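You operate a simulated robot arm through the tools that you are given. There is no shell and no other tool.

You are at the controls of a simulated robot arm. One attempt, no reset.

## Task
Service the turntable base: torque both bolts, the black one first, then grease the fitting.
Fine: spanner till it clicks on each, back on its block; pump till grease shows, pump back; the turntable brake stays on. Set down upright: turntable grease pump.
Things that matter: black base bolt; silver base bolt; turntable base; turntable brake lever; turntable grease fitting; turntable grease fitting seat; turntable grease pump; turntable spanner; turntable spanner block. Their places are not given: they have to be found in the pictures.

Only the result counts: the job must be done as asked and must still hold three seconds after the hand-in. Knocking over, shifting, dropping, spilling or breaking anything else fails it.

## Robot
A 6-joint arm with a two-finger parallel gripper, fixed in place. Base frame: the origin is on the floor under the middle of its stand, x ahead of it, y to its left, z up; the work surface is at about z = 850. Lengths are in mm, angles in rad, forces in N, time in s.
With the tool pointing down near the work surface it reaches from about 240 to 640 mm from the base axis. Its first joint turns from -1.152 to 1.152 rad. Payload 2.7 kg.
The TCP is the grasp point between the finger pads, 23 mm short of the fingertips. In the tool frame z runs along the fingers and y along their closing line. Largest opening 94 mm; finger width 38, thickness 10; the body of the gripper, 54 by 96 mm, starts 39 mm behind the TCP.
Orientation is that of the tool frame in the base frame, as a unit quaternion [x, y, z, w]. With the fingers straight down and closing along the base's y, the tool's x points along the base's -x, its y along +y and its z along -z.

## Interface
- The arm moves only by the tool jog_arm. Its argument "steps" is a list that holds one entry, the list of rows, each a list of 7 numbers: the shift along the base's x, y, z in mm, then the turn, a rotation vector about the base's x, y, z in rad, then the closure, from 0 (fully open) to 1 (shut). In form: [[[x, y, z, wx, wy, wz, fingers], ...]]. A call has 1 to 20 rows; each row shifts and turns the commanded pose from where the row before left it. Each row takes 0.2 s and may step no farther than 50 mm and 0.15 rad from the row before; otherwise, or with a gripper value out of range, the whole call is refused. Where a pose cannot be reached the arm comes as near as it can. A force on the tool above 40 N (or 10 N above the force at the start of the call, whichever is more), or a blocked arm, ends the call early, and 0.2 s more pass. Each finger travels about 45 mm/s and halts on what it meets, pressing with about 34 N; the grip force reading is that of the motor and also rises with nothing between the fingers. The clock runs only during rows and for 0.2 s after the last one: add rows that do not move to give the fingers time. The reply holds the time, the measured pose of the TCP, the force on the tool along the base axes, the opening and the grip force, in the units named above and with some noise, with the torque about the TCP (base axes, N m) and any sound that the robot's microphone picked up.
- Cameras (640 x 400 px; columns grow to the right, rows downward): "scene" is fixed at [83.2, -436.3, 1407.7]; the picture's right is [0.70, -0.71, 0.00], its down [-0.38, -0.38, -0.84] and it looks along [0.60, 0.59, -0.54] (base axes); focal length 227 px, centre (320, 200). "wrist" rides on the gripper at [86, 16, -74] in the tool frame; the picture's right is [-0.18, 0.98, 0.00], its down [-0.58, -0.11, -0.81] and it looks along [-0.79, -0.15, 0.59] (tool axes); focal length 243 px, centre (320, 200).
- capture(camera): a new picture of that camera. It takes no simulated time.
- locate(camera, pixels): for up to 12 pixels [column, row] of the newest picture of that camera ("zoom" is the newest enlarged one), the place [x, y, z] in the base frame of the surface seen there, good to about 3 mm. It takes no simulated time.
- zoom(camera, box): a new picture of the part [left, top, right, bottom] of that camera's present view, enlarged. It takes no simulated time.
- sign_off(): hands the job in; it is judged then, once.

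Unless the task says otherwise, let go and move clear before handing in.

The tools are called after "Request:" by a JSON object that holds its "op" and its "data". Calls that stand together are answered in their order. jog_arm: Moves the arm, as the interface text tells. Its arguments: {"type":"object","properties":{"steps":{"type":"array","items":{"type":"array","items":{"type":"array","items":{"type":"number"}}}}},"required":["steps"]} The other tools are called the same way: capture (camera) takes a picture; locate (camera, pixels) gives the place of the surface under pixels of a picture; zoom (camera, box) takes an enlarged picture of a part of a camera's view; sign_off () hands the job in.

At the start:

```text
t: 0.0
ee_pos: [352.2, -69.2, 1308.8]
tool_rot: [0.0, 1.0, 0.0, 0.001]
ft_force: [-0.1, 0.3, 0.3]
ft_torque: [0.01, 0.01, 0.0]
opening: 93.8
grasp_force: 0.2
```

scene: 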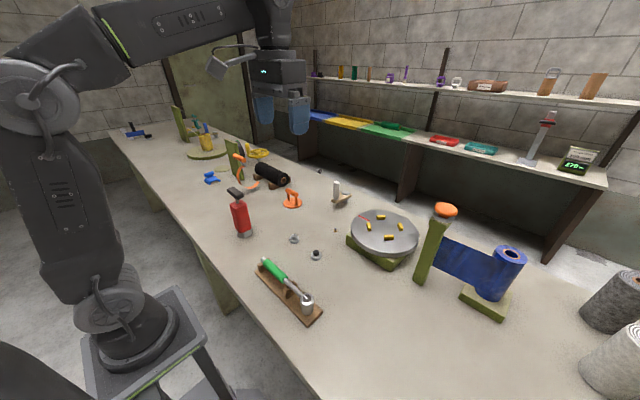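
wrist: 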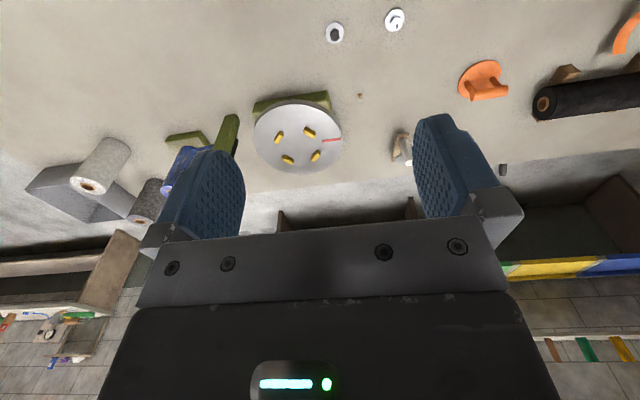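

The scene picture shows a turntable around (385,235), a green-handled spanner on a wood block near (287,290), a red pump near (240,215), and bolt-like parts near (294,239) and (316,255). I'll zoom in on these to identify them.

Request:
{"op": "zoom", "data": {"camera": "scene", "box": [220, 170, 440, 330]}}

Request:
{"op": "zoom", "data": {"camera": "scene", "box": [250, 220, 350, 330]}}

Request:
{"op": "zoom", "data": {"camera": "scene", "box": [200, 150, 310, 240]}}

Request:
{"op": "zoom", "data": {"camera": "scene", "box": [310, 170, 430, 280]}}

```text
2.50 times, centred on (330, 250) of scene
```

zoom: 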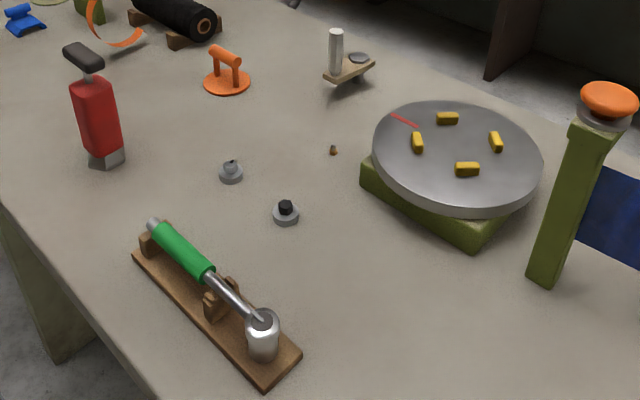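

```text
3.64 times, centred on (300, 275) of scene
```

zoom: 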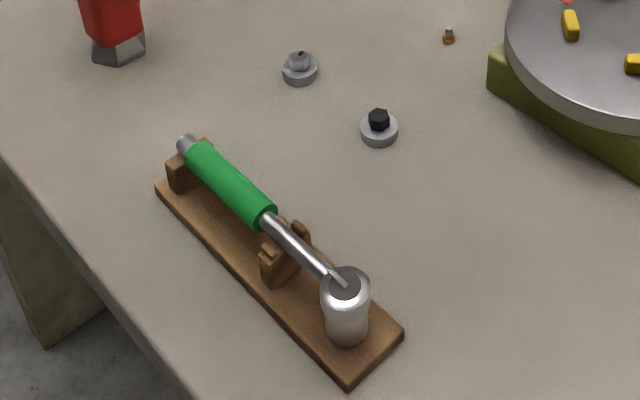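

```text
4.44 times, centred on (255, 195) of scene
```

zoom: 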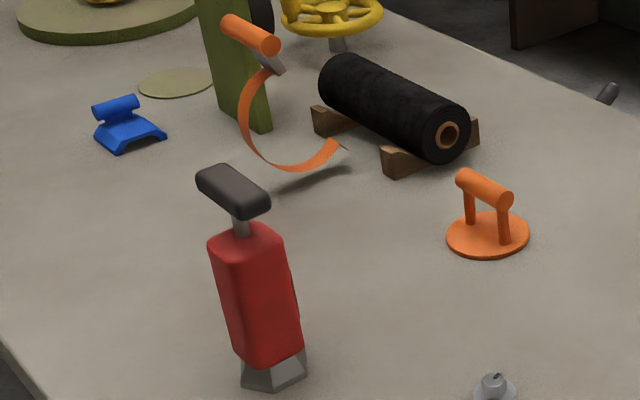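

```text
3.64 times, centred on (370, 225) of scene
```

zoom: 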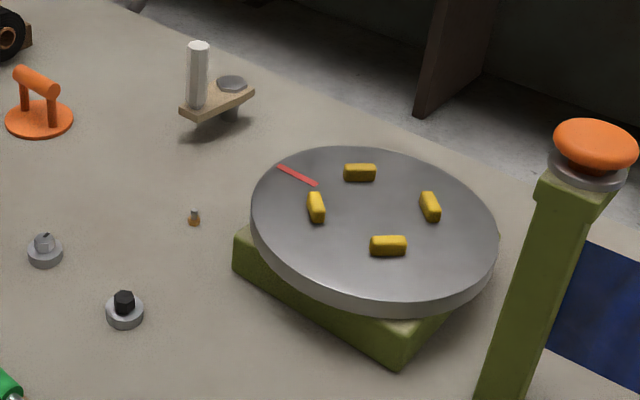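

The zooms show the silver bolt at (294,239), the black bolt at (316,255), a tiny brass fitting near (336,230), and a lever-like part at (340,195). I'll measure positions on the scene camera and look closer.

Request:
{"op": "locate", "data": {"camera": "scene", "pixels": [[294, 236], [316, 252], [336, 229], [307, 298], [288, 285], [270, 266], [243, 232], [235, 191], [337, 186], [343, 196], [385, 230], [292, 193]]}}

Request:
{"op": "zoom", "data": {"camera": "scene", "box": [280, 215, 345, 265]}}

Request:
{"op": "zoom", "data": {"camera": "scene", "box": [280, 270, 330, 325]}}

Request:
{"op": "zoom", "data": {"camera": "scene", "box": [220, 180, 265, 245]}}

Request:
{"op": "zoom", "data": {"camera": "scene", "box": [320, 170, 365, 240]}}

```text
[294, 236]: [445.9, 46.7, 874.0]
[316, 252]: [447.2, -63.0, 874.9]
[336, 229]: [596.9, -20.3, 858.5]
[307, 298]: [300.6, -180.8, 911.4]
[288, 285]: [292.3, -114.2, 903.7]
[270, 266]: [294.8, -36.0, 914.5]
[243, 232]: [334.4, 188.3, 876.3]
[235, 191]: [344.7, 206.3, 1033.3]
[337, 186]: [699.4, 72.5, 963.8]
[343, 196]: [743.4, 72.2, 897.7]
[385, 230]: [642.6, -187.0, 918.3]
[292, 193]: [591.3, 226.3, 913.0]
```

```text
8.00 times, centred on (312, 240) of scene
```

zoom: 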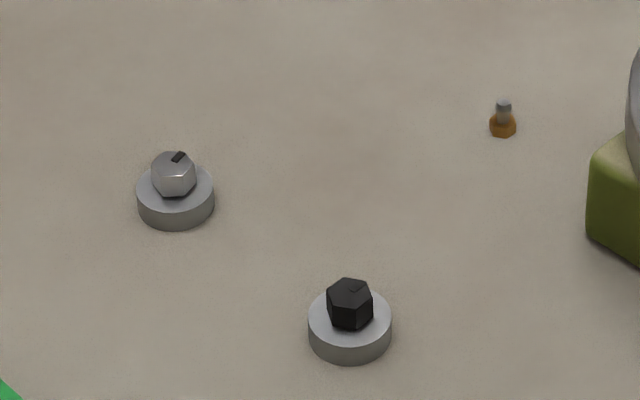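

```text
7.27 times, centred on (305, 298) of scene
```

zoom: 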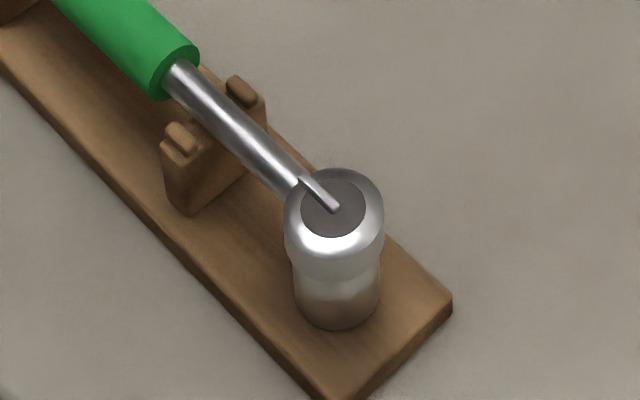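

```text
6.15 times, centred on (242, 212) of scene
```

zoom: 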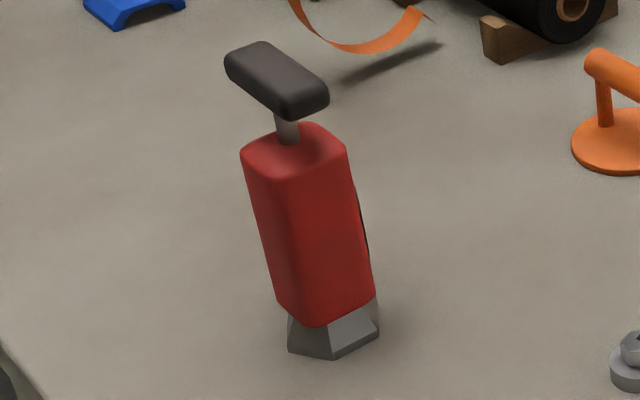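

```text
5.71 times, centred on (342, 205) of scene
```

zoom: 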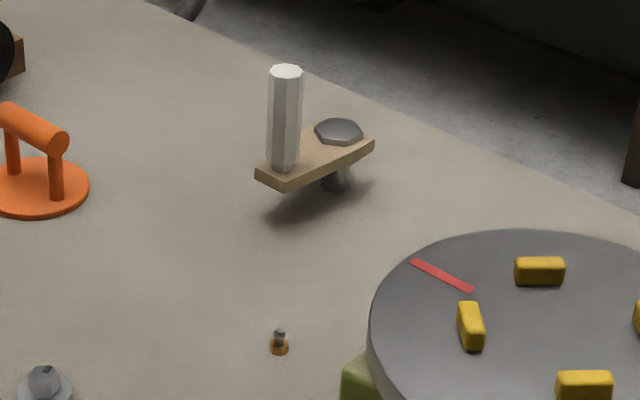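

The bolts sit at about (446,47) silver and (447,-63) black, the fitting at (597,-20), and the spanner lies along y from about (295,-30) to (300,-181). I'll lower the arm to get close wrist views.

Request:
{"op": "jog_arm", "data": {"steps": [[[6, 12, -46, 0, 0, 0, 0], [6, 12, -46, 0, 0, 0, 0], [6, 12, -46, 0, 0, 0, 0], [6, 12, -46, 0, 0, 0, 0], [6, 12, -46, 0, 0, 0, 0], [0, 0, 0, 0, 0, 0, 0]]]}}

Request:
{"op": "capture", "data": {"camera": "wrist"}}

Request:
{"op": "capture", "data": {"camera": "scene"}}

```text
t: 1.4
ee_pos: [380.0, -8.0, 1080.4]
tool_rot: [0.0, 1.0, 0.0, 0.0]
ft_force: [-0.1, -0.4, 0.0]
ft_torque: [0.0, 0.02, 0.02]
opening: 94.1
grasp_force: 0.0
```

```text
taken
```

wrist: 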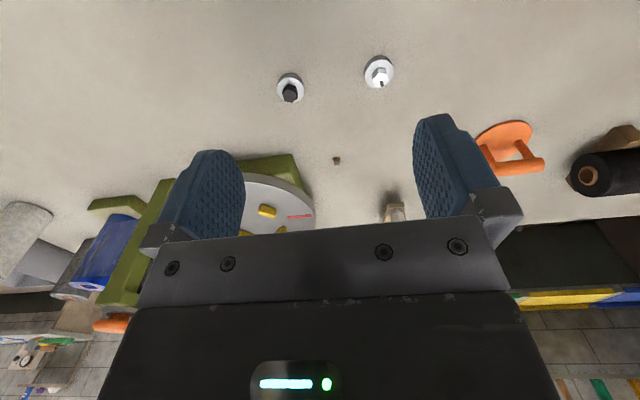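

```text
taken
```

scene: 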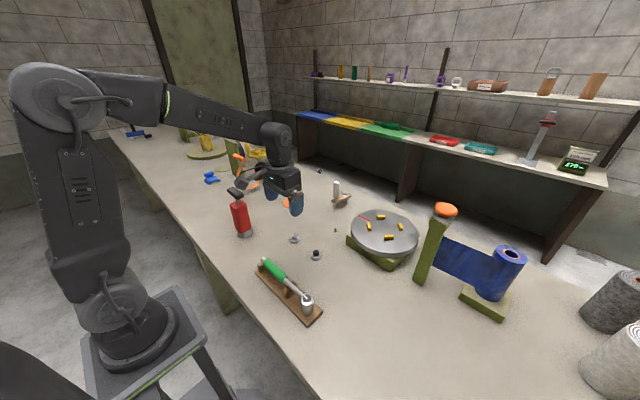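

The wrist picture shows the black bolt at (290,92), the silver at (380,73), the fitting at (337,160). I'll zoom in on them for precise positions.

Request:
{"op": "zoom", "data": {"camera": "wrist", "box": [260, 40, 420, 140]}}

Request:
{"op": "locate", "data": {"camera": "wrist", "pixels": [[290, 90], [290, 96], [277, 90], [303, 90], [379, 72], [380, 79], [365, 72], [394, 72], [337, 158], [337, 162], [325, 120], [340, 60]]}}

```text
4.00 times, centred on (340, 90) of wrist
```

zoom: 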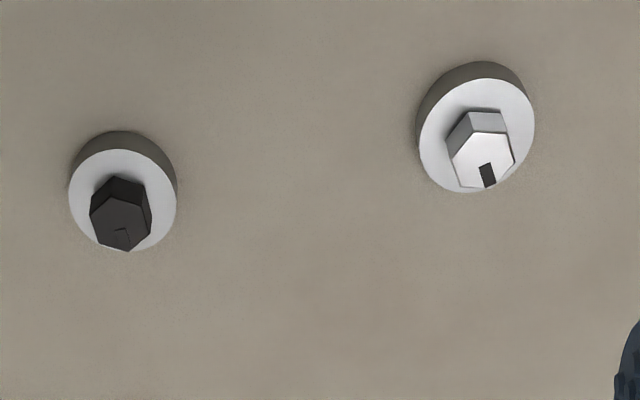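

```text
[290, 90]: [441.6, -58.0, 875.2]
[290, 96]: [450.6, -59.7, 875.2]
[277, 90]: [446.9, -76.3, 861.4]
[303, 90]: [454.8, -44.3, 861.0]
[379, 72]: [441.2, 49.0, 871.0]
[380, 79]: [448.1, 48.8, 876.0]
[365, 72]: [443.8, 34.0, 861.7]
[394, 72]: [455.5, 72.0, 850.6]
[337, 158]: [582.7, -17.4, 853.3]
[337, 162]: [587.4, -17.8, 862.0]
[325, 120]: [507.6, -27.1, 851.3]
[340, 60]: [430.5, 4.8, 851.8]
```

The bolts' hex tops sit at about z 875 on bosses at 861. I'll zoom closer to each for hex orientation and centre.

Request:
{"op": "zoom", "data": {"camera": "wrist", "box": [270, 70, 310, 110]}}

Request:
{"op": "locate", "data": {"camera": "zoom", "pixels": [[320, 200], [320, 240], [250, 200], [390, 200]]}}

```text
10.00 times, centred on (290, 90) of wrist
```

zoom: 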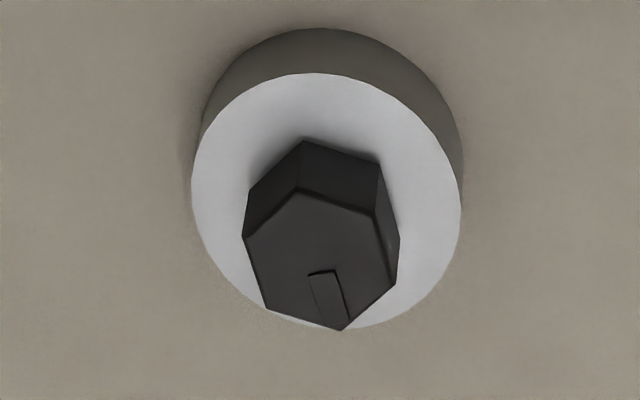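

```text
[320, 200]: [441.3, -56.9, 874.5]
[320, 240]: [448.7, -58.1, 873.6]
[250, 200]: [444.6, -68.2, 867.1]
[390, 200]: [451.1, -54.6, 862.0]
```

The black hex centre is near (449.5,-59.5) with its vertices at multiples of 60° from +x. Next I'll look at the silver bolt the same way.

Request:
{"op": "zoom", "data": {"camera": "wrist", "box": [360, 52, 400, 92]}}

Request:
{"op": "zoom", "data": {"camera": "wrist", "box": [322, 145, 352, 175]}}

```text
10.00 times, centred on (380, 72) of wrist
```

zoom: 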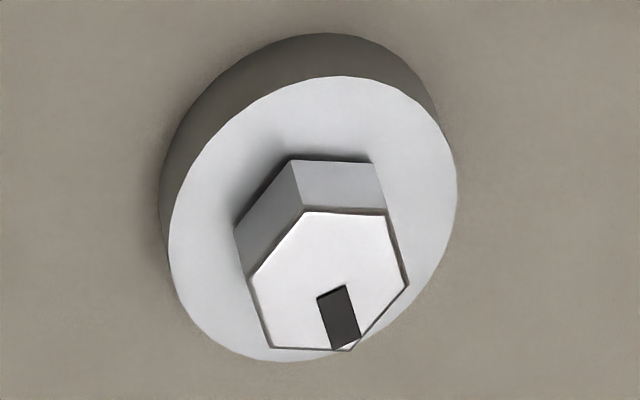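

```text
13.33 times, centred on (337, 160) of wrist
```

zoom: 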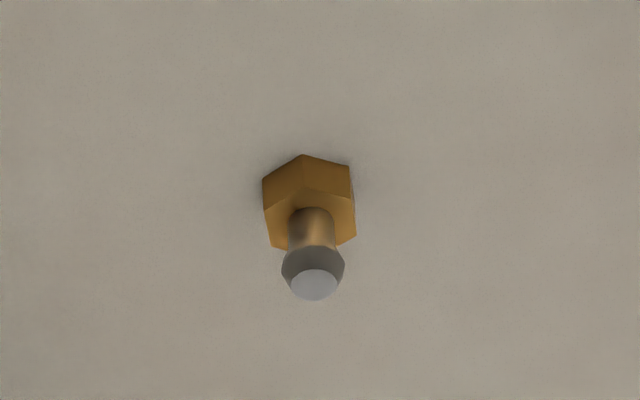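

Silver's hex centre comes out near (449,50), rotated about 16° from the black one. Next I'll yaw the wrist by −90° over the spanner block so I can see the spanner along its length.

Request:
{"op": "jog_arm", "data": {"steps": [[[-6.5, -2.5, 0, 0, 0, -0.1428, 0], [-6.5, -2.5, 0, 0, 0, -0.1428, 0], [-6.5, -2.5, 0, 0, 0, -0.1428, 0], [-6.5, -2.5, 0, 0, 0, -0.1428, 0], [-6.5, -2.5, 0, 0, 0, -0.1428, 0], [-6.5, -2.5, 0, 0, 0, -0.1428, 0], [-6.5, -2.5, 0, 0, 0, -0.1428, 0], [-6.5, -2.5, 0, 0, 0, -0.1428, 0], [-6.5, -2.5, 0, 0, 0, -0.1428, 0], [-6.5, -2.5, 0, 0, 0, -0.1428, 0], [-6.5, -2.5, 0, 0, 0, -0.1428, 0], [0, 0, 0, 0, 0, 0, 0]]]}}

Request:
{"op": "capture", "data": {"camera": "wrist"}}

Request:
{"op": "capture", "data": {"camera": "scene"}}

```text
t: 4.0
ee_pos: [309.3, -38.6, 1079.7]
tool_rot: [0.708, 0.706, 0.0, 0.0]
ft_force: [-0.4, -0.3, 0.9]
ft_torque: [0.0, 0.0, 0.02]
opening: 93.8
grasp_force: 0.0
```

```text
taken
```

wrist: 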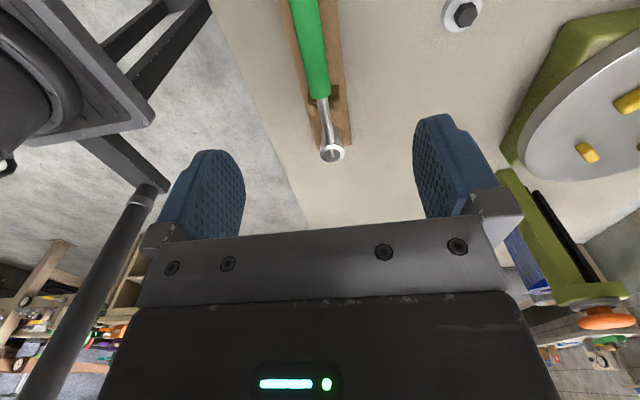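

```text
taken
```

scene: 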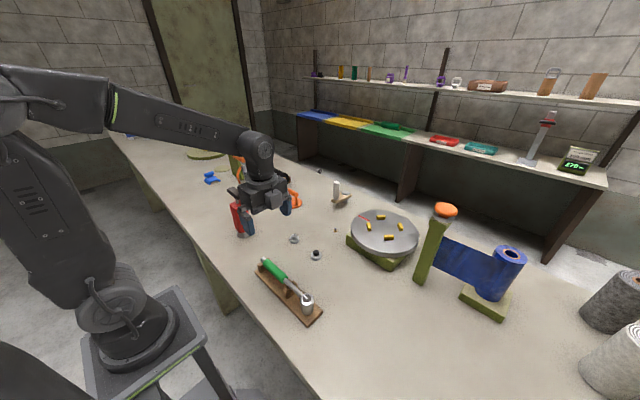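

The wrist view shows the spanner from (305,10) to the socket at (332,152). I'll zoom in and locate points along it.

Request:
{"op": "zoom", "data": {"camera": "wrist", "box": [230, 0, 410, 112]}}

Request:
{"op": "zoom", "data": {"camera": "wrist", "box": [292, 100, 372, 170]}}

Request:
{"op": "locate", "data": {"camera": "wrist", "pixels": [[305, 5], [310, 40], [314, 70], [317, 90], [324, 110], [328, 130], [332, 152], [340, 60], [345, 138], [295, 40], [335, 95], [310, 110]]}}

```text
3.56 times, centred on (320, 56) of wrist
```

zoom: 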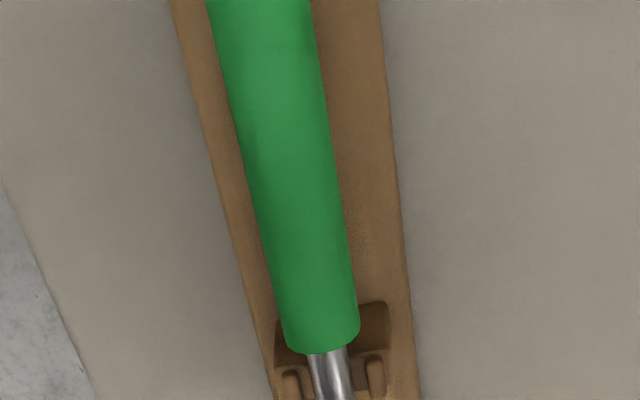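

```text
5.71 times, centred on (332, 135) of wrist
```

zoom: 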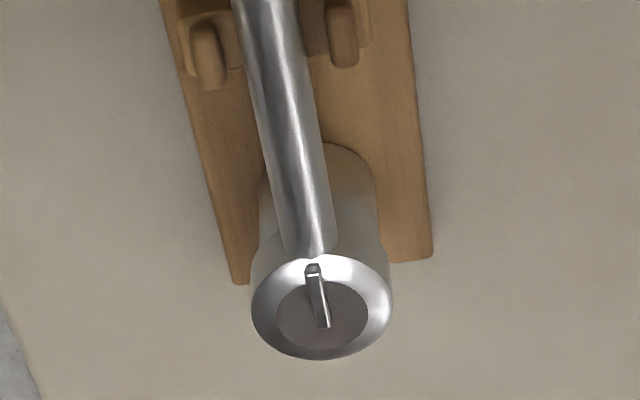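

```text
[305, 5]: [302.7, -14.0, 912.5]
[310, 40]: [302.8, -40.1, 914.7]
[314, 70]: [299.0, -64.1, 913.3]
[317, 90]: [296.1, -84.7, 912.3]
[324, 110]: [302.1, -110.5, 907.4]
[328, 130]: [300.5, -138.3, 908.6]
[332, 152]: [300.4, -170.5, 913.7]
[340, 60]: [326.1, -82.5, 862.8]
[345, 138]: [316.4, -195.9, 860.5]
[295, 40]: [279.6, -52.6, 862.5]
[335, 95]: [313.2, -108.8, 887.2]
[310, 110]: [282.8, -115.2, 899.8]
```

The handle axis runs along y at x≈299, axis z≈902, and the socket head centre is near (299.5,-177) with its top at z≈914. I'll measure the handle's far end, the cradles and nearby objects with the scene camera.

Request:
{"op": "locate", "data": {"camera": "scene", "pixels": [[263, 260], [268, 262], [275, 270], [284, 280], [290, 286], [298, 293], [261, 266], [296, 300], [308, 312], [318, 318], [352, 250], [410, 262]]}}

Request:
{"op": "zoom", "data": {"camera": "scene", "box": [250, 245, 330, 325]}}

```text
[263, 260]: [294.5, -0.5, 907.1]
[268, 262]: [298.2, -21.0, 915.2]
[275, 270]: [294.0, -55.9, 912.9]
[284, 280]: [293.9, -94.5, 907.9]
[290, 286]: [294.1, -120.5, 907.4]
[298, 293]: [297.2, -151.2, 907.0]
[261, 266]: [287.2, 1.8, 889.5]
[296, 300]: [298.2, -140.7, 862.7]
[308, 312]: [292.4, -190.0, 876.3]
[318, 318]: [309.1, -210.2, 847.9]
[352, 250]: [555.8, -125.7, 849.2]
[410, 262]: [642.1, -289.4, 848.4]
```

```text
5.00 times, centred on (290, 285) of scene
```

zoom: 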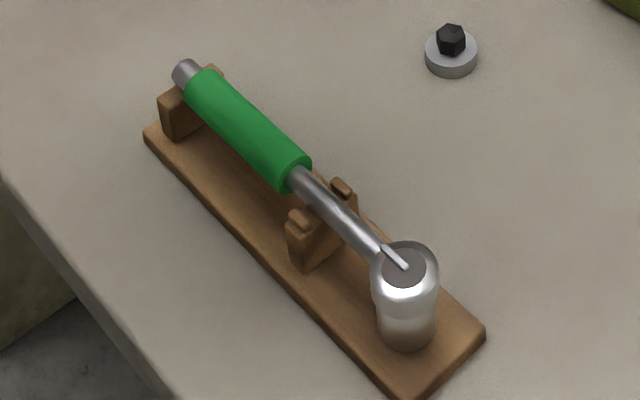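

The cradles stand at y≈0 and y≈-115, leaving the green grip clear around y≈-60. I'll yaw to +90° so the later clockwise sweep stays in a comfortable wrist range, and hover over the handle.

Request:
{"op": "jog_arm", "data": {"steps": [[[-0.5, -1, 0, 0, 0, 0.1496, 0], [-0.5, -1, 0, 0, 0, 0.1496, 0], [-0.5, -1, 0, 0, 0, 0.1496, 0], [-0.5, -1, 0, 0, 0, 0.1496, 0], [-0.5, -1, 0, 0, 0, 0.1496, 0], [-0.5, -1, 0, 0, 0, 0.1496, 0], [-0.5, -1, 0, 0, 0, 0.1496, 0], [-0.5, -1, 0, 0, 0, 0.1496, 0], [-0.5, -1, 0, 0, 0, 0.1496, 0], [-0.5, -1, 0, 0, 0, 0.1496, 0], [-0.5, -1, 0, 0, 0, 0.1496, 0], [-0.5, -1, 0, 0, 0, 0.1496, 0], [-0.5, -1, 0, 0, 0, 0.1496, 0], [-0.5, -1, 0, 0, 0, 0.1496, 0], [-0.5, -1, 0, 0, 0, 0.1496, 0], [-0.5, -1, 0, 0, 0, 0.1496, 0], [-0.5, -1, 0, 0, 0, 0.1496, 0], [-0.5, -1, 0, 0, 0, 0.1496, 0], [-0.5, -1, 0, 0, 0, 0.1496, 0], [-0.5, -1, 0, 0, 0, 0.1496, 0]]]}}

Request:
{"op": "jog_arm", "data": {"steps": [[[0, 0, -20, 0, 0, 0.1496, 0], [0, 0, -20, 0, 0, 0, 0], [0, 0, -20, 0, 0, 0, 0], [0, 0, 0, 0, 0, 0, 0], [0, 0, 0, 0, 0, 0, 0]]]}}

Request:
{"op": "capture", "data": {"camera": "wrist"}}

Request:
{"op": "capture", "data": {"camera": "scene"}}

```text
t: 8.2
ee_pos: [299.9, -56.4, 1077.9]
tool_rot: [-0.654, 0.757, 0.0, 0.0]
ft_force: [-0.7, -1.7, 0.3]
ft_torque: [-0.04, -0.04, -0.03]
opening: 94.0
grasp_force: 0.1
```

```text
t: 9.4
ee_pos: [300.5, -57.6, 1017.6]
tool_rot: [-0.707, 0.707, 0.0, 0.0]
ft_force: [-0.2, 0.8, 0.1]
ft_torque: [0.01, 0.03, -0.01]
opening: 93.8
grasp_force: 0.1
```

```text
taken
```

wrist: 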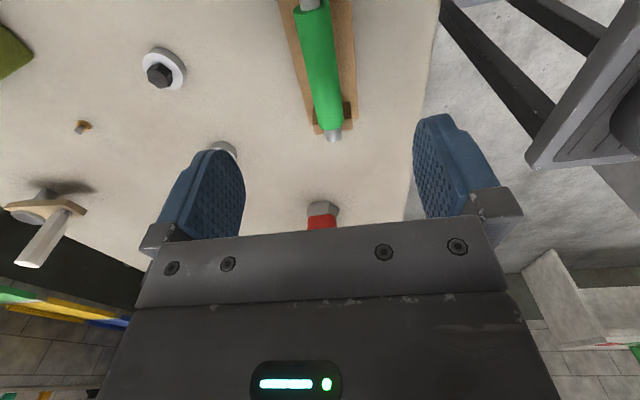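

```text
taken
```

scene: 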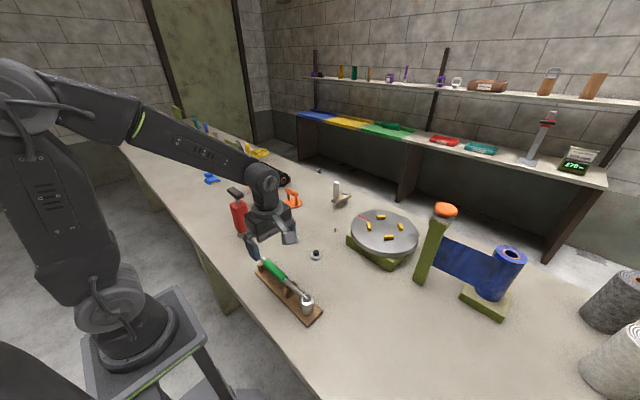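

The handle axis projects to x≈300 in this view too (rows 60–100, columns 320–328), directly under the TCP. I'll descend to z≈905 and close on the green grip.

Request:
{"op": "jog_arm", "data": {"steps": [[[0, -1, -30, 0, 0, 0, 0], [-0.4, -1, -30, 0, 0, 0, 0], [0, -0.5, -30, 0, 0, 0, 0], [0, 0, -15, 0, 0, 0, 0], [0, 0, -7, 0, 0, 0, 0], [0, 0, 0, 0, 0, 0, 0], [0, 0, 0, 0, 0, 0, 0]]]}}

Request:
{"op": "capture", "data": {"camera": "scene"}}

Request:
{"op": "zoom", "data": {"camera": "scene", "box": [230, 220, 350, 330]}}

```text
t: 11.0
ee_pos: [299.3, -59.9, 906.3]
tool_rot: [-0.707, 0.707, 0.0, 0.0]
ft_force: [-0.7, 0.0, -0.5]
ft_torque: [-0.02, 0.02, -0.04]
opening: 94.0
grasp_force: 0.1
```

```text
taken
```

scene: 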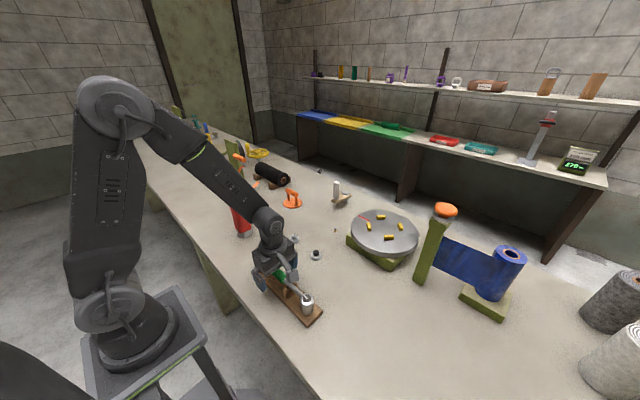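

```text
3.64 times, centred on (290, 275) of scene
```

zoom: 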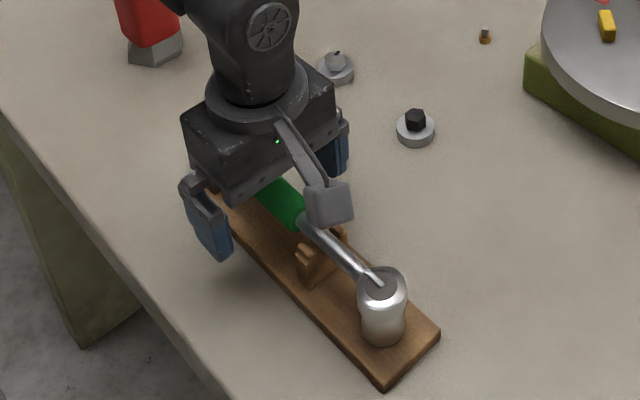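

The fingers straddle the green grip with clearance on both sides and no contact force. Closing now.

Request:
{"op": "jog_arm", "data": {"steps": [[[0, 0, 0, 0, 0, 0, 1], [0, 0, 0, 0, 0, 0, 1], [0, 0, 0, 0, 0, 0, 1], [0, 0, 0, 0, 0, 0, 1], [0, 0, 0, 0, 0, 0, 1], [0, 0, 0, 0, 0, 0, 1], [0, 0, 0, 0, 0, 0, 1]]]}}

Request:
{"op": "zoom", "data": {"camera": "scene", "box": [230, 220, 350, 330]}}

```text
t: 12.6
ee_pos: [299.8, -58.8, 906.0]
tool_rot: [0.708, -0.706, 0.0, -0.001]
ft_force: [3.5, 0.4, 0.1]
ft_torque: [0.06, -0.03, 0.4]
opening: 23.4
grasp_force: 33.7
```

```text
3.64 times, centred on (290, 275) of scene
```

zoom: 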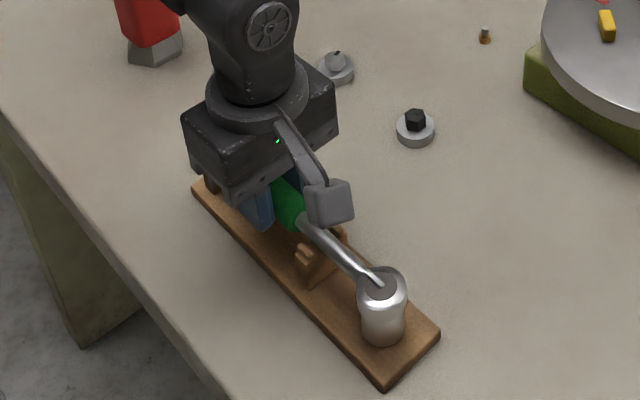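

The grip closed to 23.4 mm at 33.7 N, so the handle is held. I'll lift straight up and check that the spanner stays level.

Request:
{"op": "jog_arm", "data": {"steps": [[[0, 0, 5, 0, 0, 0, 1], [0, 0, 10, 0, 0, 0, 1], [0, 0, 15, 0, 0, 0, 1], [0, 0, 20, 0, 0, 0, 1], [0, 0, 20, 0, 0, 0, 1], [0, 0, 0, 0, 0, 0, 1], [0, 0, 0, 0, 0, 0, 1]]]}}

Request:
{"op": "capture", "data": {"camera": "scene"}}

Request:
{"op": "zoom", "data": {"camera": "scene", "box": [230, 200, 350, 330]}}

```text
t: 14.2
ee_pos: [299.5, -60.5, 977.0]
tool_rot: [0.707, -0.707, 0.0, 0.0]
ft_force: [1.3, -0.2, 0.3]
ft_torque: [-0.02, 0.03, -0.03]
opening: 0.0
grasp_force: 34.2
```

```text
taken
```

scene: 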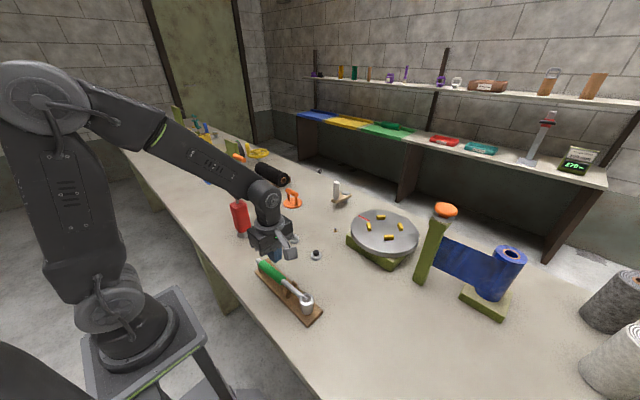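

```text
3.08 times, centred on (290, 265) of scene
```

zoom: 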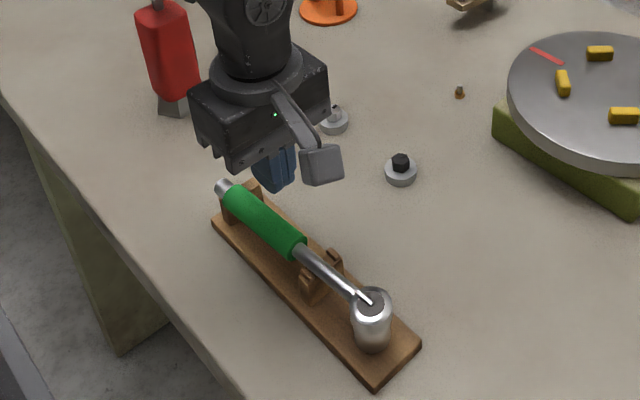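

The opening reads 0: the fingers slipped off and the spanner is still on its block at (287,290). I'll check whether it moved before trying again lower and slower.

Request:
{"op": "locate", "data": {"camera": "scene", "pixels": [[263, 260], [268, 262], [275, 270], [284, 280], [290, 286], [298, 293], [307, 298]]}}

Request:
{"op": "zoom", "data": {"camera": "scene", "box": [250, 245, 330, 325]}}

Request:
{"op": "capture", "data": {"camera": "wrist"}}

```text
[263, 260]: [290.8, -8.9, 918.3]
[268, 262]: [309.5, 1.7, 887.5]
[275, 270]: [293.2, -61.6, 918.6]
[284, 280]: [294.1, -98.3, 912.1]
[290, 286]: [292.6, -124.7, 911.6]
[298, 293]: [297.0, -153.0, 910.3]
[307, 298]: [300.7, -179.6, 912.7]
```

```text
5.00 times, centred on (290, 285) of scene
```

zoom: 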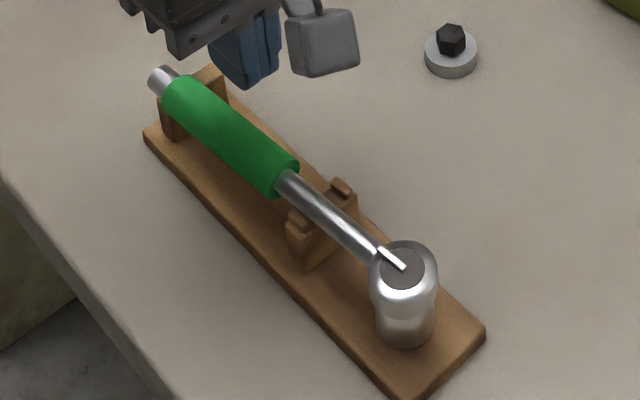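

```text
taken
```

wrist: 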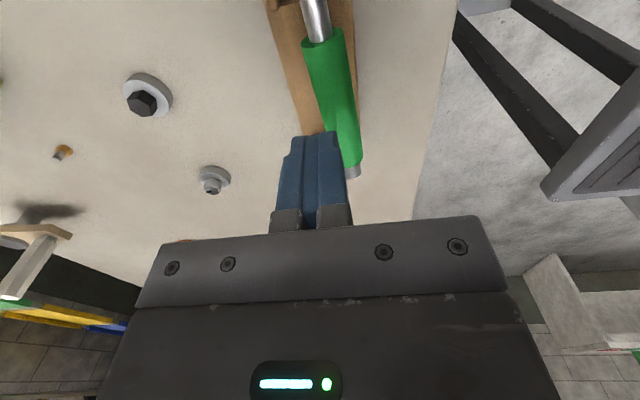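

The handle end has shifted slightly (now about (291,-9,918)), because the heavy head stayed down while the grip tilted and slipped. I'll raise clear, open, and look at the head from above so I can carry the spanner by its head instead.

Request:
{"op": "jog_arm", "data": {"steps": [[[0, 0, 30, 0, 0, 0, 0.6], [0, -20, 30, 0, 0, 0, 0.3], [0, -40, 20, 0, 0, 0, 0], [0, -40, 0, 0, 0, 0, 0], [0, -40, 0, 0, 0, 0, 0], [0, -20, 0, 0, 0, 0, 0], [0, 0, 0, 0, 0, 0, 0], [0, 0, 0, 0, 0, 0, 0]]]}}

Request:
{"op": "capture", "data": {"camera": "wrist"}}

Request:
{"op": "capture", "data": {"camera": "scene"}}

```text
t: 16.0
ee_pos: [299.6, -222.4, 1056.6]
tool_rot: [-0.707, 0.707, 0.0, 0.0]
ft_force: [0.1, 0.2, -0.5]
ft_torque: [0.03, -0.02, -0.01]
opening: 94.0
grasp_force: 0.0
```

```text
taken
```

wrist: 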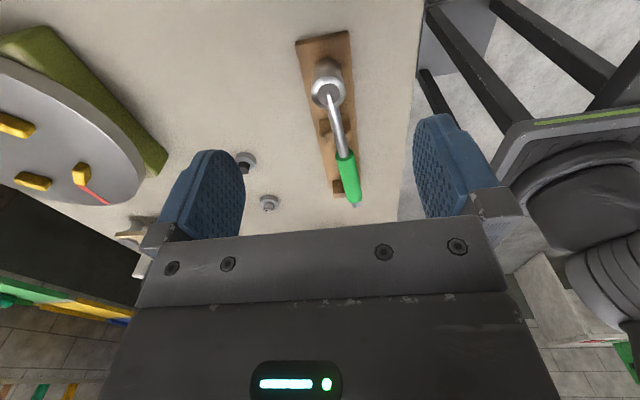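

```text
taken
```

scene: 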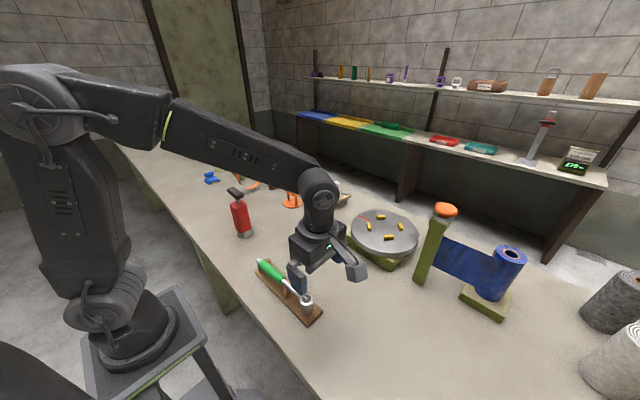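

The wrist now sees the whole spanner from its head at (328,92) to the green end at (352,195). I'll zoom in to measure the head and handle.

Request:
{"op": "zoom", "data": {"camera": "wrist", "box": [280, 50, 380, 130]}}

Request:
{"op": "locate", "data": {"camera": "wrist", "pixels": [[326, 91], [328, 70], [320, 100], [337, 125], [342, 145], [345, 165], [350, 185], [354, 203], [325, 128], [348, 122], [337, 188], [310, 60]]}}

Request:
{"op": "zoom", "data": {"camera": "wrist", "box": [310, 110, 390, 210]}}

```text
5.00 times, centred on (330, 90) of wrist
```

zoom: 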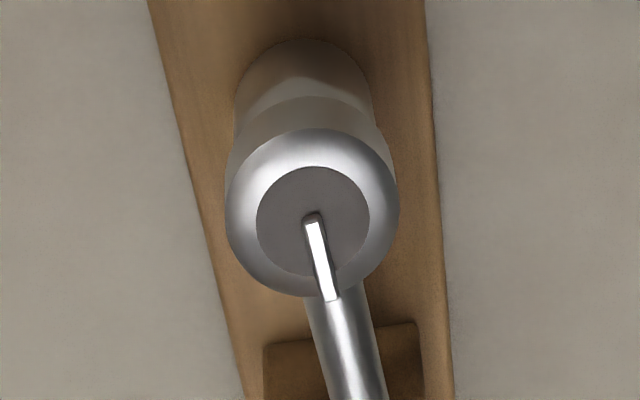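

```text
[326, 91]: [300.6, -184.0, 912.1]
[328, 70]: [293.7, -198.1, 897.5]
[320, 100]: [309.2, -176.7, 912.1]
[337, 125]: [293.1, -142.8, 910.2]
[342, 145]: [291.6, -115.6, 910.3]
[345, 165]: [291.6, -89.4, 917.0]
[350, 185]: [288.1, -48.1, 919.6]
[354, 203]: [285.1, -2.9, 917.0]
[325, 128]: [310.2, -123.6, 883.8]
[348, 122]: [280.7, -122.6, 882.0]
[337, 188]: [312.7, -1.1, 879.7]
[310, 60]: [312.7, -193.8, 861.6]
```

```text
4.00 times, centred on (350, 160) of wrist
```

zoom: 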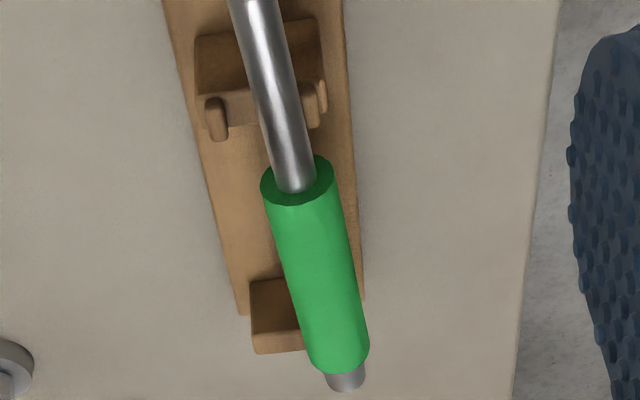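

The head centre is near (299.5,-180), top z≈912, with the handle now pointing at about 94°. I'll move over the head, turn 0.07 rad to match, and descend to z≈899 to grip its collar.

Request:
{"op": "jog_arm", "data": {"steps": [[[0, 21, 0, 0, 0, 0.035, 0], [0, 21, 0, 0, 0, 0.035, 0], [0, 0, -45, 0, 0, 0, 0], [0, 0, -45, 0, 0, 0, 0], [0, 0, -35, 0, 0, 0, 0], [0, 0, -20, 0, 0, 0, 0], [0, 0, -12, 0, 0, 0, 0], [0, 0, 0, 0, 0, 0, 0], [0, 0, 0, 0, 0, 0, 0]]]}}

Request:
{"op": "capture", "data": {"camera": "wrist"}}

Request:
{"op": "zoom", "data": {"camera": "scene", "box": [240, 220, 360, 330]}}

```text
t: 18.0
ee_pos: [300.4, -177.5, 899.2]
tool_rot: [0.731, -0.682, -0.001, 0.0]
ft_force: [-0.7, -0.4, -0.3]
ft_torque: [-0.01, 0.04, 0.0]
opening: 93.8
grasp_force: 0.0
```

```text
taken
```

wrist: 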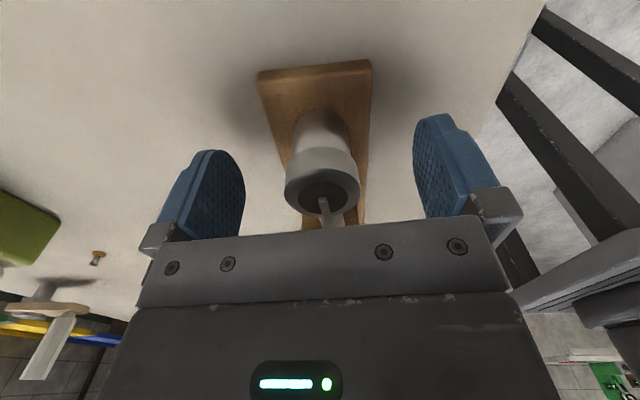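

```text
3.64 times, centred on (300, 275) of scene
```

zoom: 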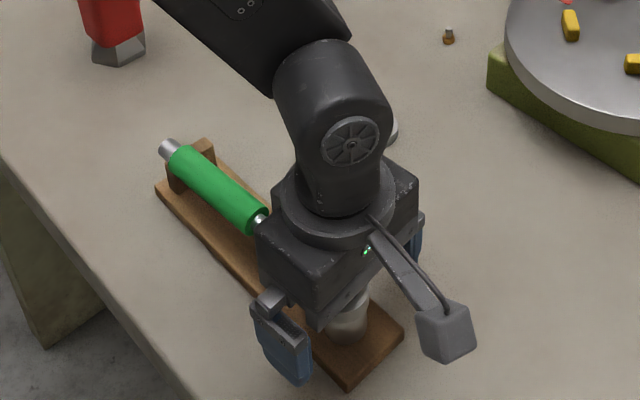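

The head appears between the open fingers around (322,190). I'll zoom to measure its exact offset from the TCP before closing.

Request:
{"op": "zoom", "data": {"camera": "wrist", "box": [260, 100, 400, 240]}}

Request:
{"op": "locate", "data": {"camera": "wrist", "pixels": [[318, 193], [322, 193], [310, 195], [332, 195], [318, 205], [322, 178], [290, 190], [355, 190]]}}

```text
2.86 times, centred on (330, 170) of wrist
```

zoom: 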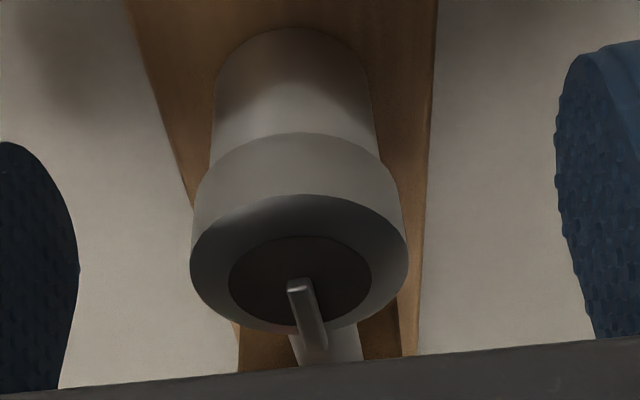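

```text
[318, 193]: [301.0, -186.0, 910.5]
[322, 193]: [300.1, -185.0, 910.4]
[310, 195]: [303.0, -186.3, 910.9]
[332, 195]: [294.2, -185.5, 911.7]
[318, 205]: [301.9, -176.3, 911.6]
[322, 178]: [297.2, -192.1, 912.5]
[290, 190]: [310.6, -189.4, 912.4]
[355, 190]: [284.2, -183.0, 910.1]
```

The dark disk centre at wrist pixel (323,199) puts the head about 1.5 mm in −x and 3 mm in −y from the TCP. I'll shift by that and close.

Request:
{"op": "jog_arm", "data": {"steps": [[[-1.3, -3, 0, 0, 0, 0, 0], [0, 0, 0, 0, 0, 0, 0], [0, 0, 0, 0, 0, 0, 0.5], [0, 0, 0, 0, 0, 0, 0.7], [0, 0, 0, 0, 0, 0, 1], [0, 0, 0, 0, 0, 0, 1], [0, 0, 0, 0, 0, 0, 1], [0, 0, 0, 0, 0, 0, 1], [0, 0, 0, 0, 0, 0, 1]]]}}

Request:
{"op": "capture", "data": {"camera": "wrist"}}

Request:
{"op": "zoom", "data": {"camera": "scene", "box": [240, 220, 360, 330]}}

```text
t: 20.0
ee_pos: [298.6, -182.5, 900.2]
tool_rot: [0.731, -0.682, 0.0, 0.0]
ft_force: [3.1, 1.2, -0.2]
ft_torque: [0.05, -0.3, 0.0]
opening: 33.3
grasp_force: 33.9
```

```text
taken
```

wrist: 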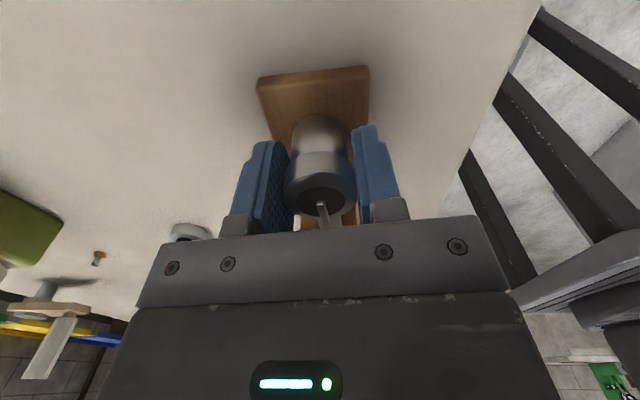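

```text
3.64 times, centred on (300, 275) of scene
```

zoom: 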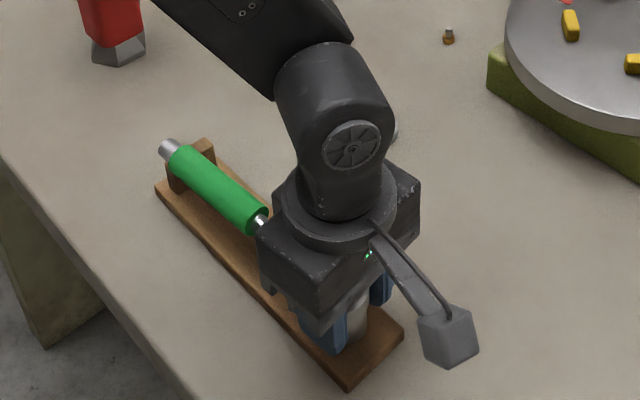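

The fingers hold the head collar at 33.3 mm with 33.9 N. I'll lift slowly by 20 mm and check the reading and the picture.

Request:
{"op": "jog_arm", "data": {"steps": [[[0, 0, 2, 0, 0, 0, 1], [0, 0, 2, 0, 0, 0, 1], [0, 0, 2, 0, 0, 0, 1], [0, 0, 2, 0, 0, 0, 1], [0, 0, 2, 0, 0, 0, 1], [0, 0, 0, 0, 0, 0, 1]]]}}

Request:
{"op": "zoom", "data": {"camera": "scene", "box": [240, 220, 360, 330]}}

```text
t: 21.4
ee_pos: [299.3, -180.3, 909.1]
tool_rot: [0.732, -0.681, 0.001, 0.0]
ft_force: [-0.3, -0.4, -2.4]
ft_torque: [-0.18, 0.0, -0.01]
opening: 33.1
grasp_force: 34.1
```

```text
3.64 times, centred on (300, 275) of scene
```

zoom: 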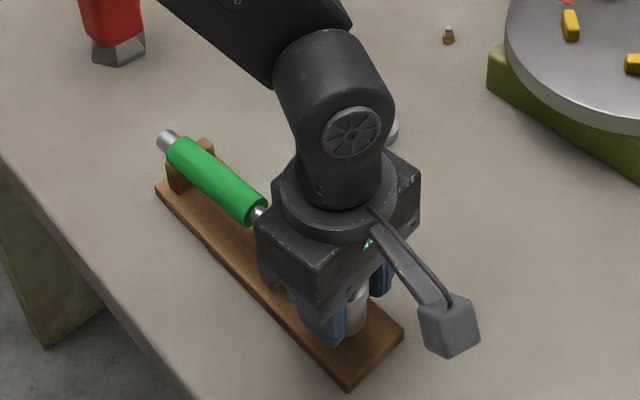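

Weight reads about 2.4 N with a small moment; the spanner is lifting off. I'll continue lifting.

Request:
{"op": "jog_arm", "data": {"steps": [[[0, 0, 3, 0, 0, 0, 1], [0, 0, 4, 0, 0, 0, 1], [0, 0, 5, 0, 0, 0, 1], [0, 0, 6, 0, 0, 0, 1], [0, 0, 6, 0, 0, 0, 1], [0, 0, 6, 0, 0, 0, 1], [0, 0, 6, 0, 0, 0, 1], [0, 0, 0, 0, 0, 0, 1]]]}}

Request:
{"op": "zoom", "data": {"camera": "scene", "box": [230, 210, 360, 330]}}

Request:
{"op": "capture", "data": {"camera": "wrist"}}

```text
t: 23.2
ee_pos: [298.0, -182.0, 944.7]
tool_rot: [0.731, -0.682, 0.001, 0.001]
ft_force: [0.3, 0.5, -2.5]
ft_torque: [-0.16, -0.02, -0.01]
opening: 33.0
grasp_force: 34.3
```

```text
3.33 times, centred on (295, 270) of scene
```

zoom: 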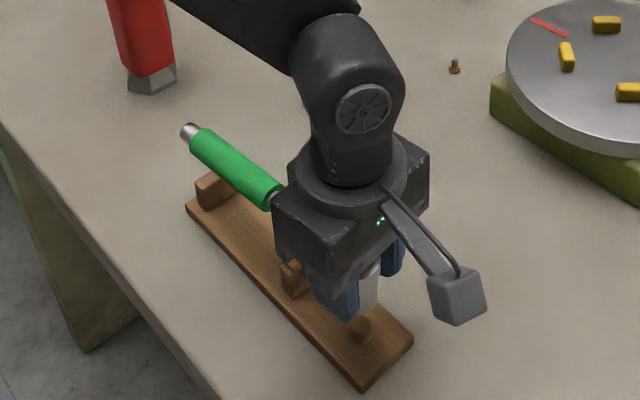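

```text
taken
```

wrist: 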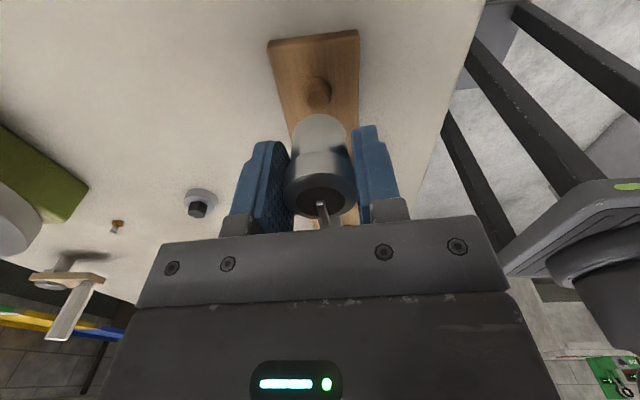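

The spanner hangs level, and a locating peg is now visible on the block at wrist pixel (318,92). I'll record the block geometry for the return.

Request:
{"op": "zoom", "data": {"camera": "wrist", "box": [260, 20, 380, 120]}}

Request:
{"op": "locate", "data": {"camera": "wrist", "pixels": [[318, 84], [318, 90], [318, 96], [318, 104], [308, 92], [328, 92], [300, 80], [340, 60]]}}

Request:
{"op": "zoom", "data": {"camera": "wrist", "box": [260, 100, 400, 240]}}

```text
4.00 times, centred on (320, 70) of wrist
```

zoom: 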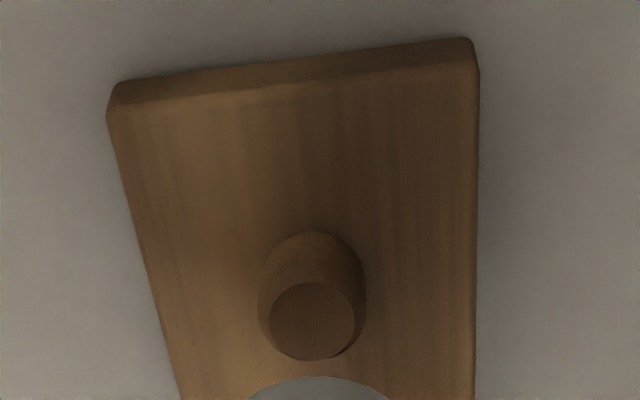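

```text
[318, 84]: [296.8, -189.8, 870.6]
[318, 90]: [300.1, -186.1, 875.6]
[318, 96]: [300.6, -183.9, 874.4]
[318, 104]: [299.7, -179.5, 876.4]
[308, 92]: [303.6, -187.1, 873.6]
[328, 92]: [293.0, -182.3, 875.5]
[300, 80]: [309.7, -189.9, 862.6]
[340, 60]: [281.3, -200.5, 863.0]
```

```text
2.86 times, centred on (330, 170) of wrist
```

zoom: 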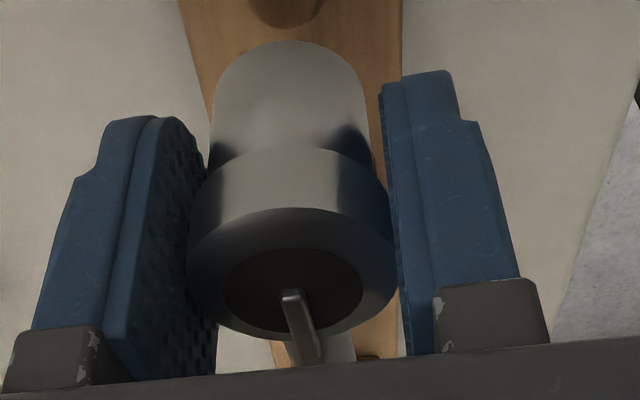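

The head is centred in the grip (disk at (321,201)) with the handle along the tool's −x, and the peg is near (300,-182,875). I'll carry the spanner to just beside the black bolt with the handle turned to 120°, staying high.

Request:
{"op": "jog_arm", "data": {"steps": [[[0, 0, 12, 0, 0, 0, 1], [0, 0, 15, 0, 0, 0, 1], [0, 0, 13, 0, 0, 0, 1], [8, 9, 0, 0, 0, 0.03, 1], [16, 18, 0, 0, 0, 0.055, 1], [18, 21, 0, 0, 0, 0.06, 1], [18, 21, 0, 0, 0, 0.06, 1], [18, 21, 0, 0, 0, 0.06, 1], [18, 21, 0, 0, 0, 0.06, 1], [18, 20, 0, 0, 0, 0.06, 1], [14, 14, 0, 0, 0, 0.045, 1], [6, 7, 0, 0, 0, 0.0238, 1], [0, 0, 0, 0, 0, 0, 1], [0, 0, 0, 0, 0, 0, 1]]]}}

Request:
{"op": "capture", "data": {"camera": "wrist"}}

Request:
{"op": "capture", "data": {"camera": "scene"}}

```text
t: 26.2
ee_pos: [433.6, -27.8, 986.5]
tool_rot: [0.867, -0.499, 0.0, 0.0]
ft_force: [0.6, 0.1, -2.6]
ft_torque: [-0.16, -0.13, 0.0]
opening: 33.2
grasp_force: 34.5
```

```text
taken
```

wrist: 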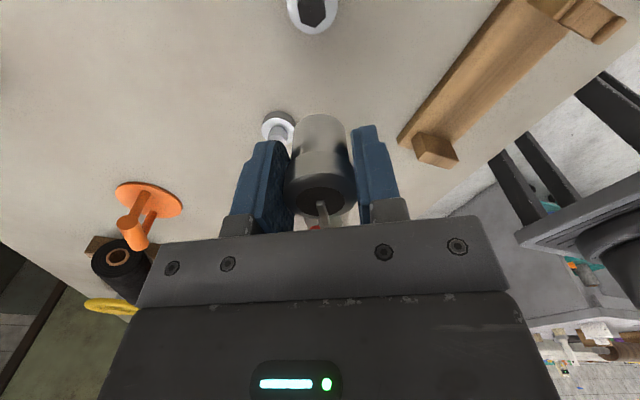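

```text
taken
```

scene: 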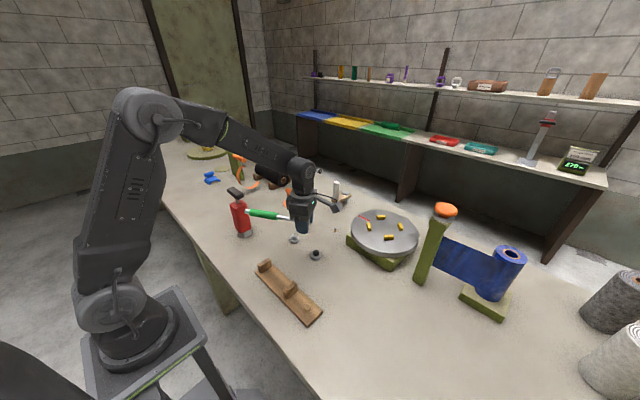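

The black bolt is at (312,12) at the top of the wrist view. I'll zoom to compute the exact offset from the socket.

Request:
{"op": "zoom", "data": {"camera": "wrist", "box": [280, 0, 344, 40]}}

Request:
{"op": "zoom", "data": {"camera": "wrist", "box": [260, 100, 400, 240]}}

Request:
{"op": "zoom", "data": {"camera": "scene", "box": [220, 180, 350, 280]}}

```text
10.00 times, centred on (312, 20) of wrist
```

zoom: 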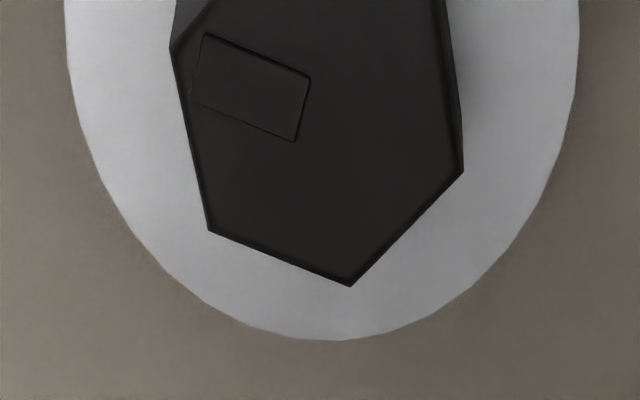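

```text
2.86 times, centred on (330, 170) of wrist
```

zoom: 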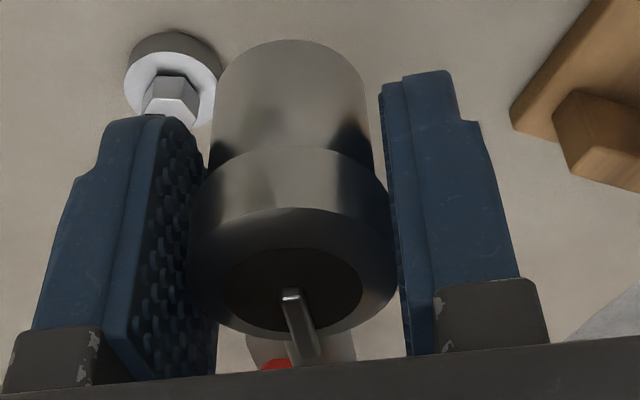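

```text
4.00 times, centred on (285, 230) of scene
```

zoom: 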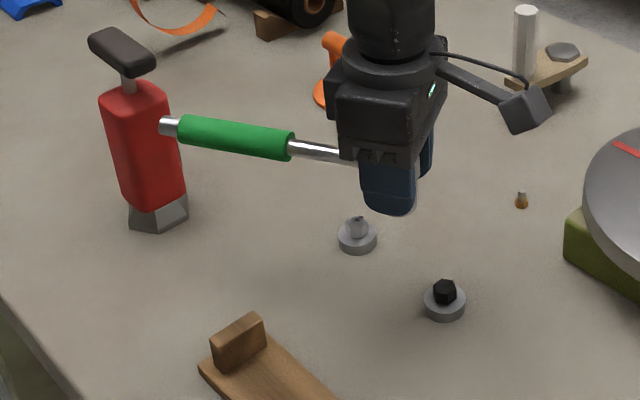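

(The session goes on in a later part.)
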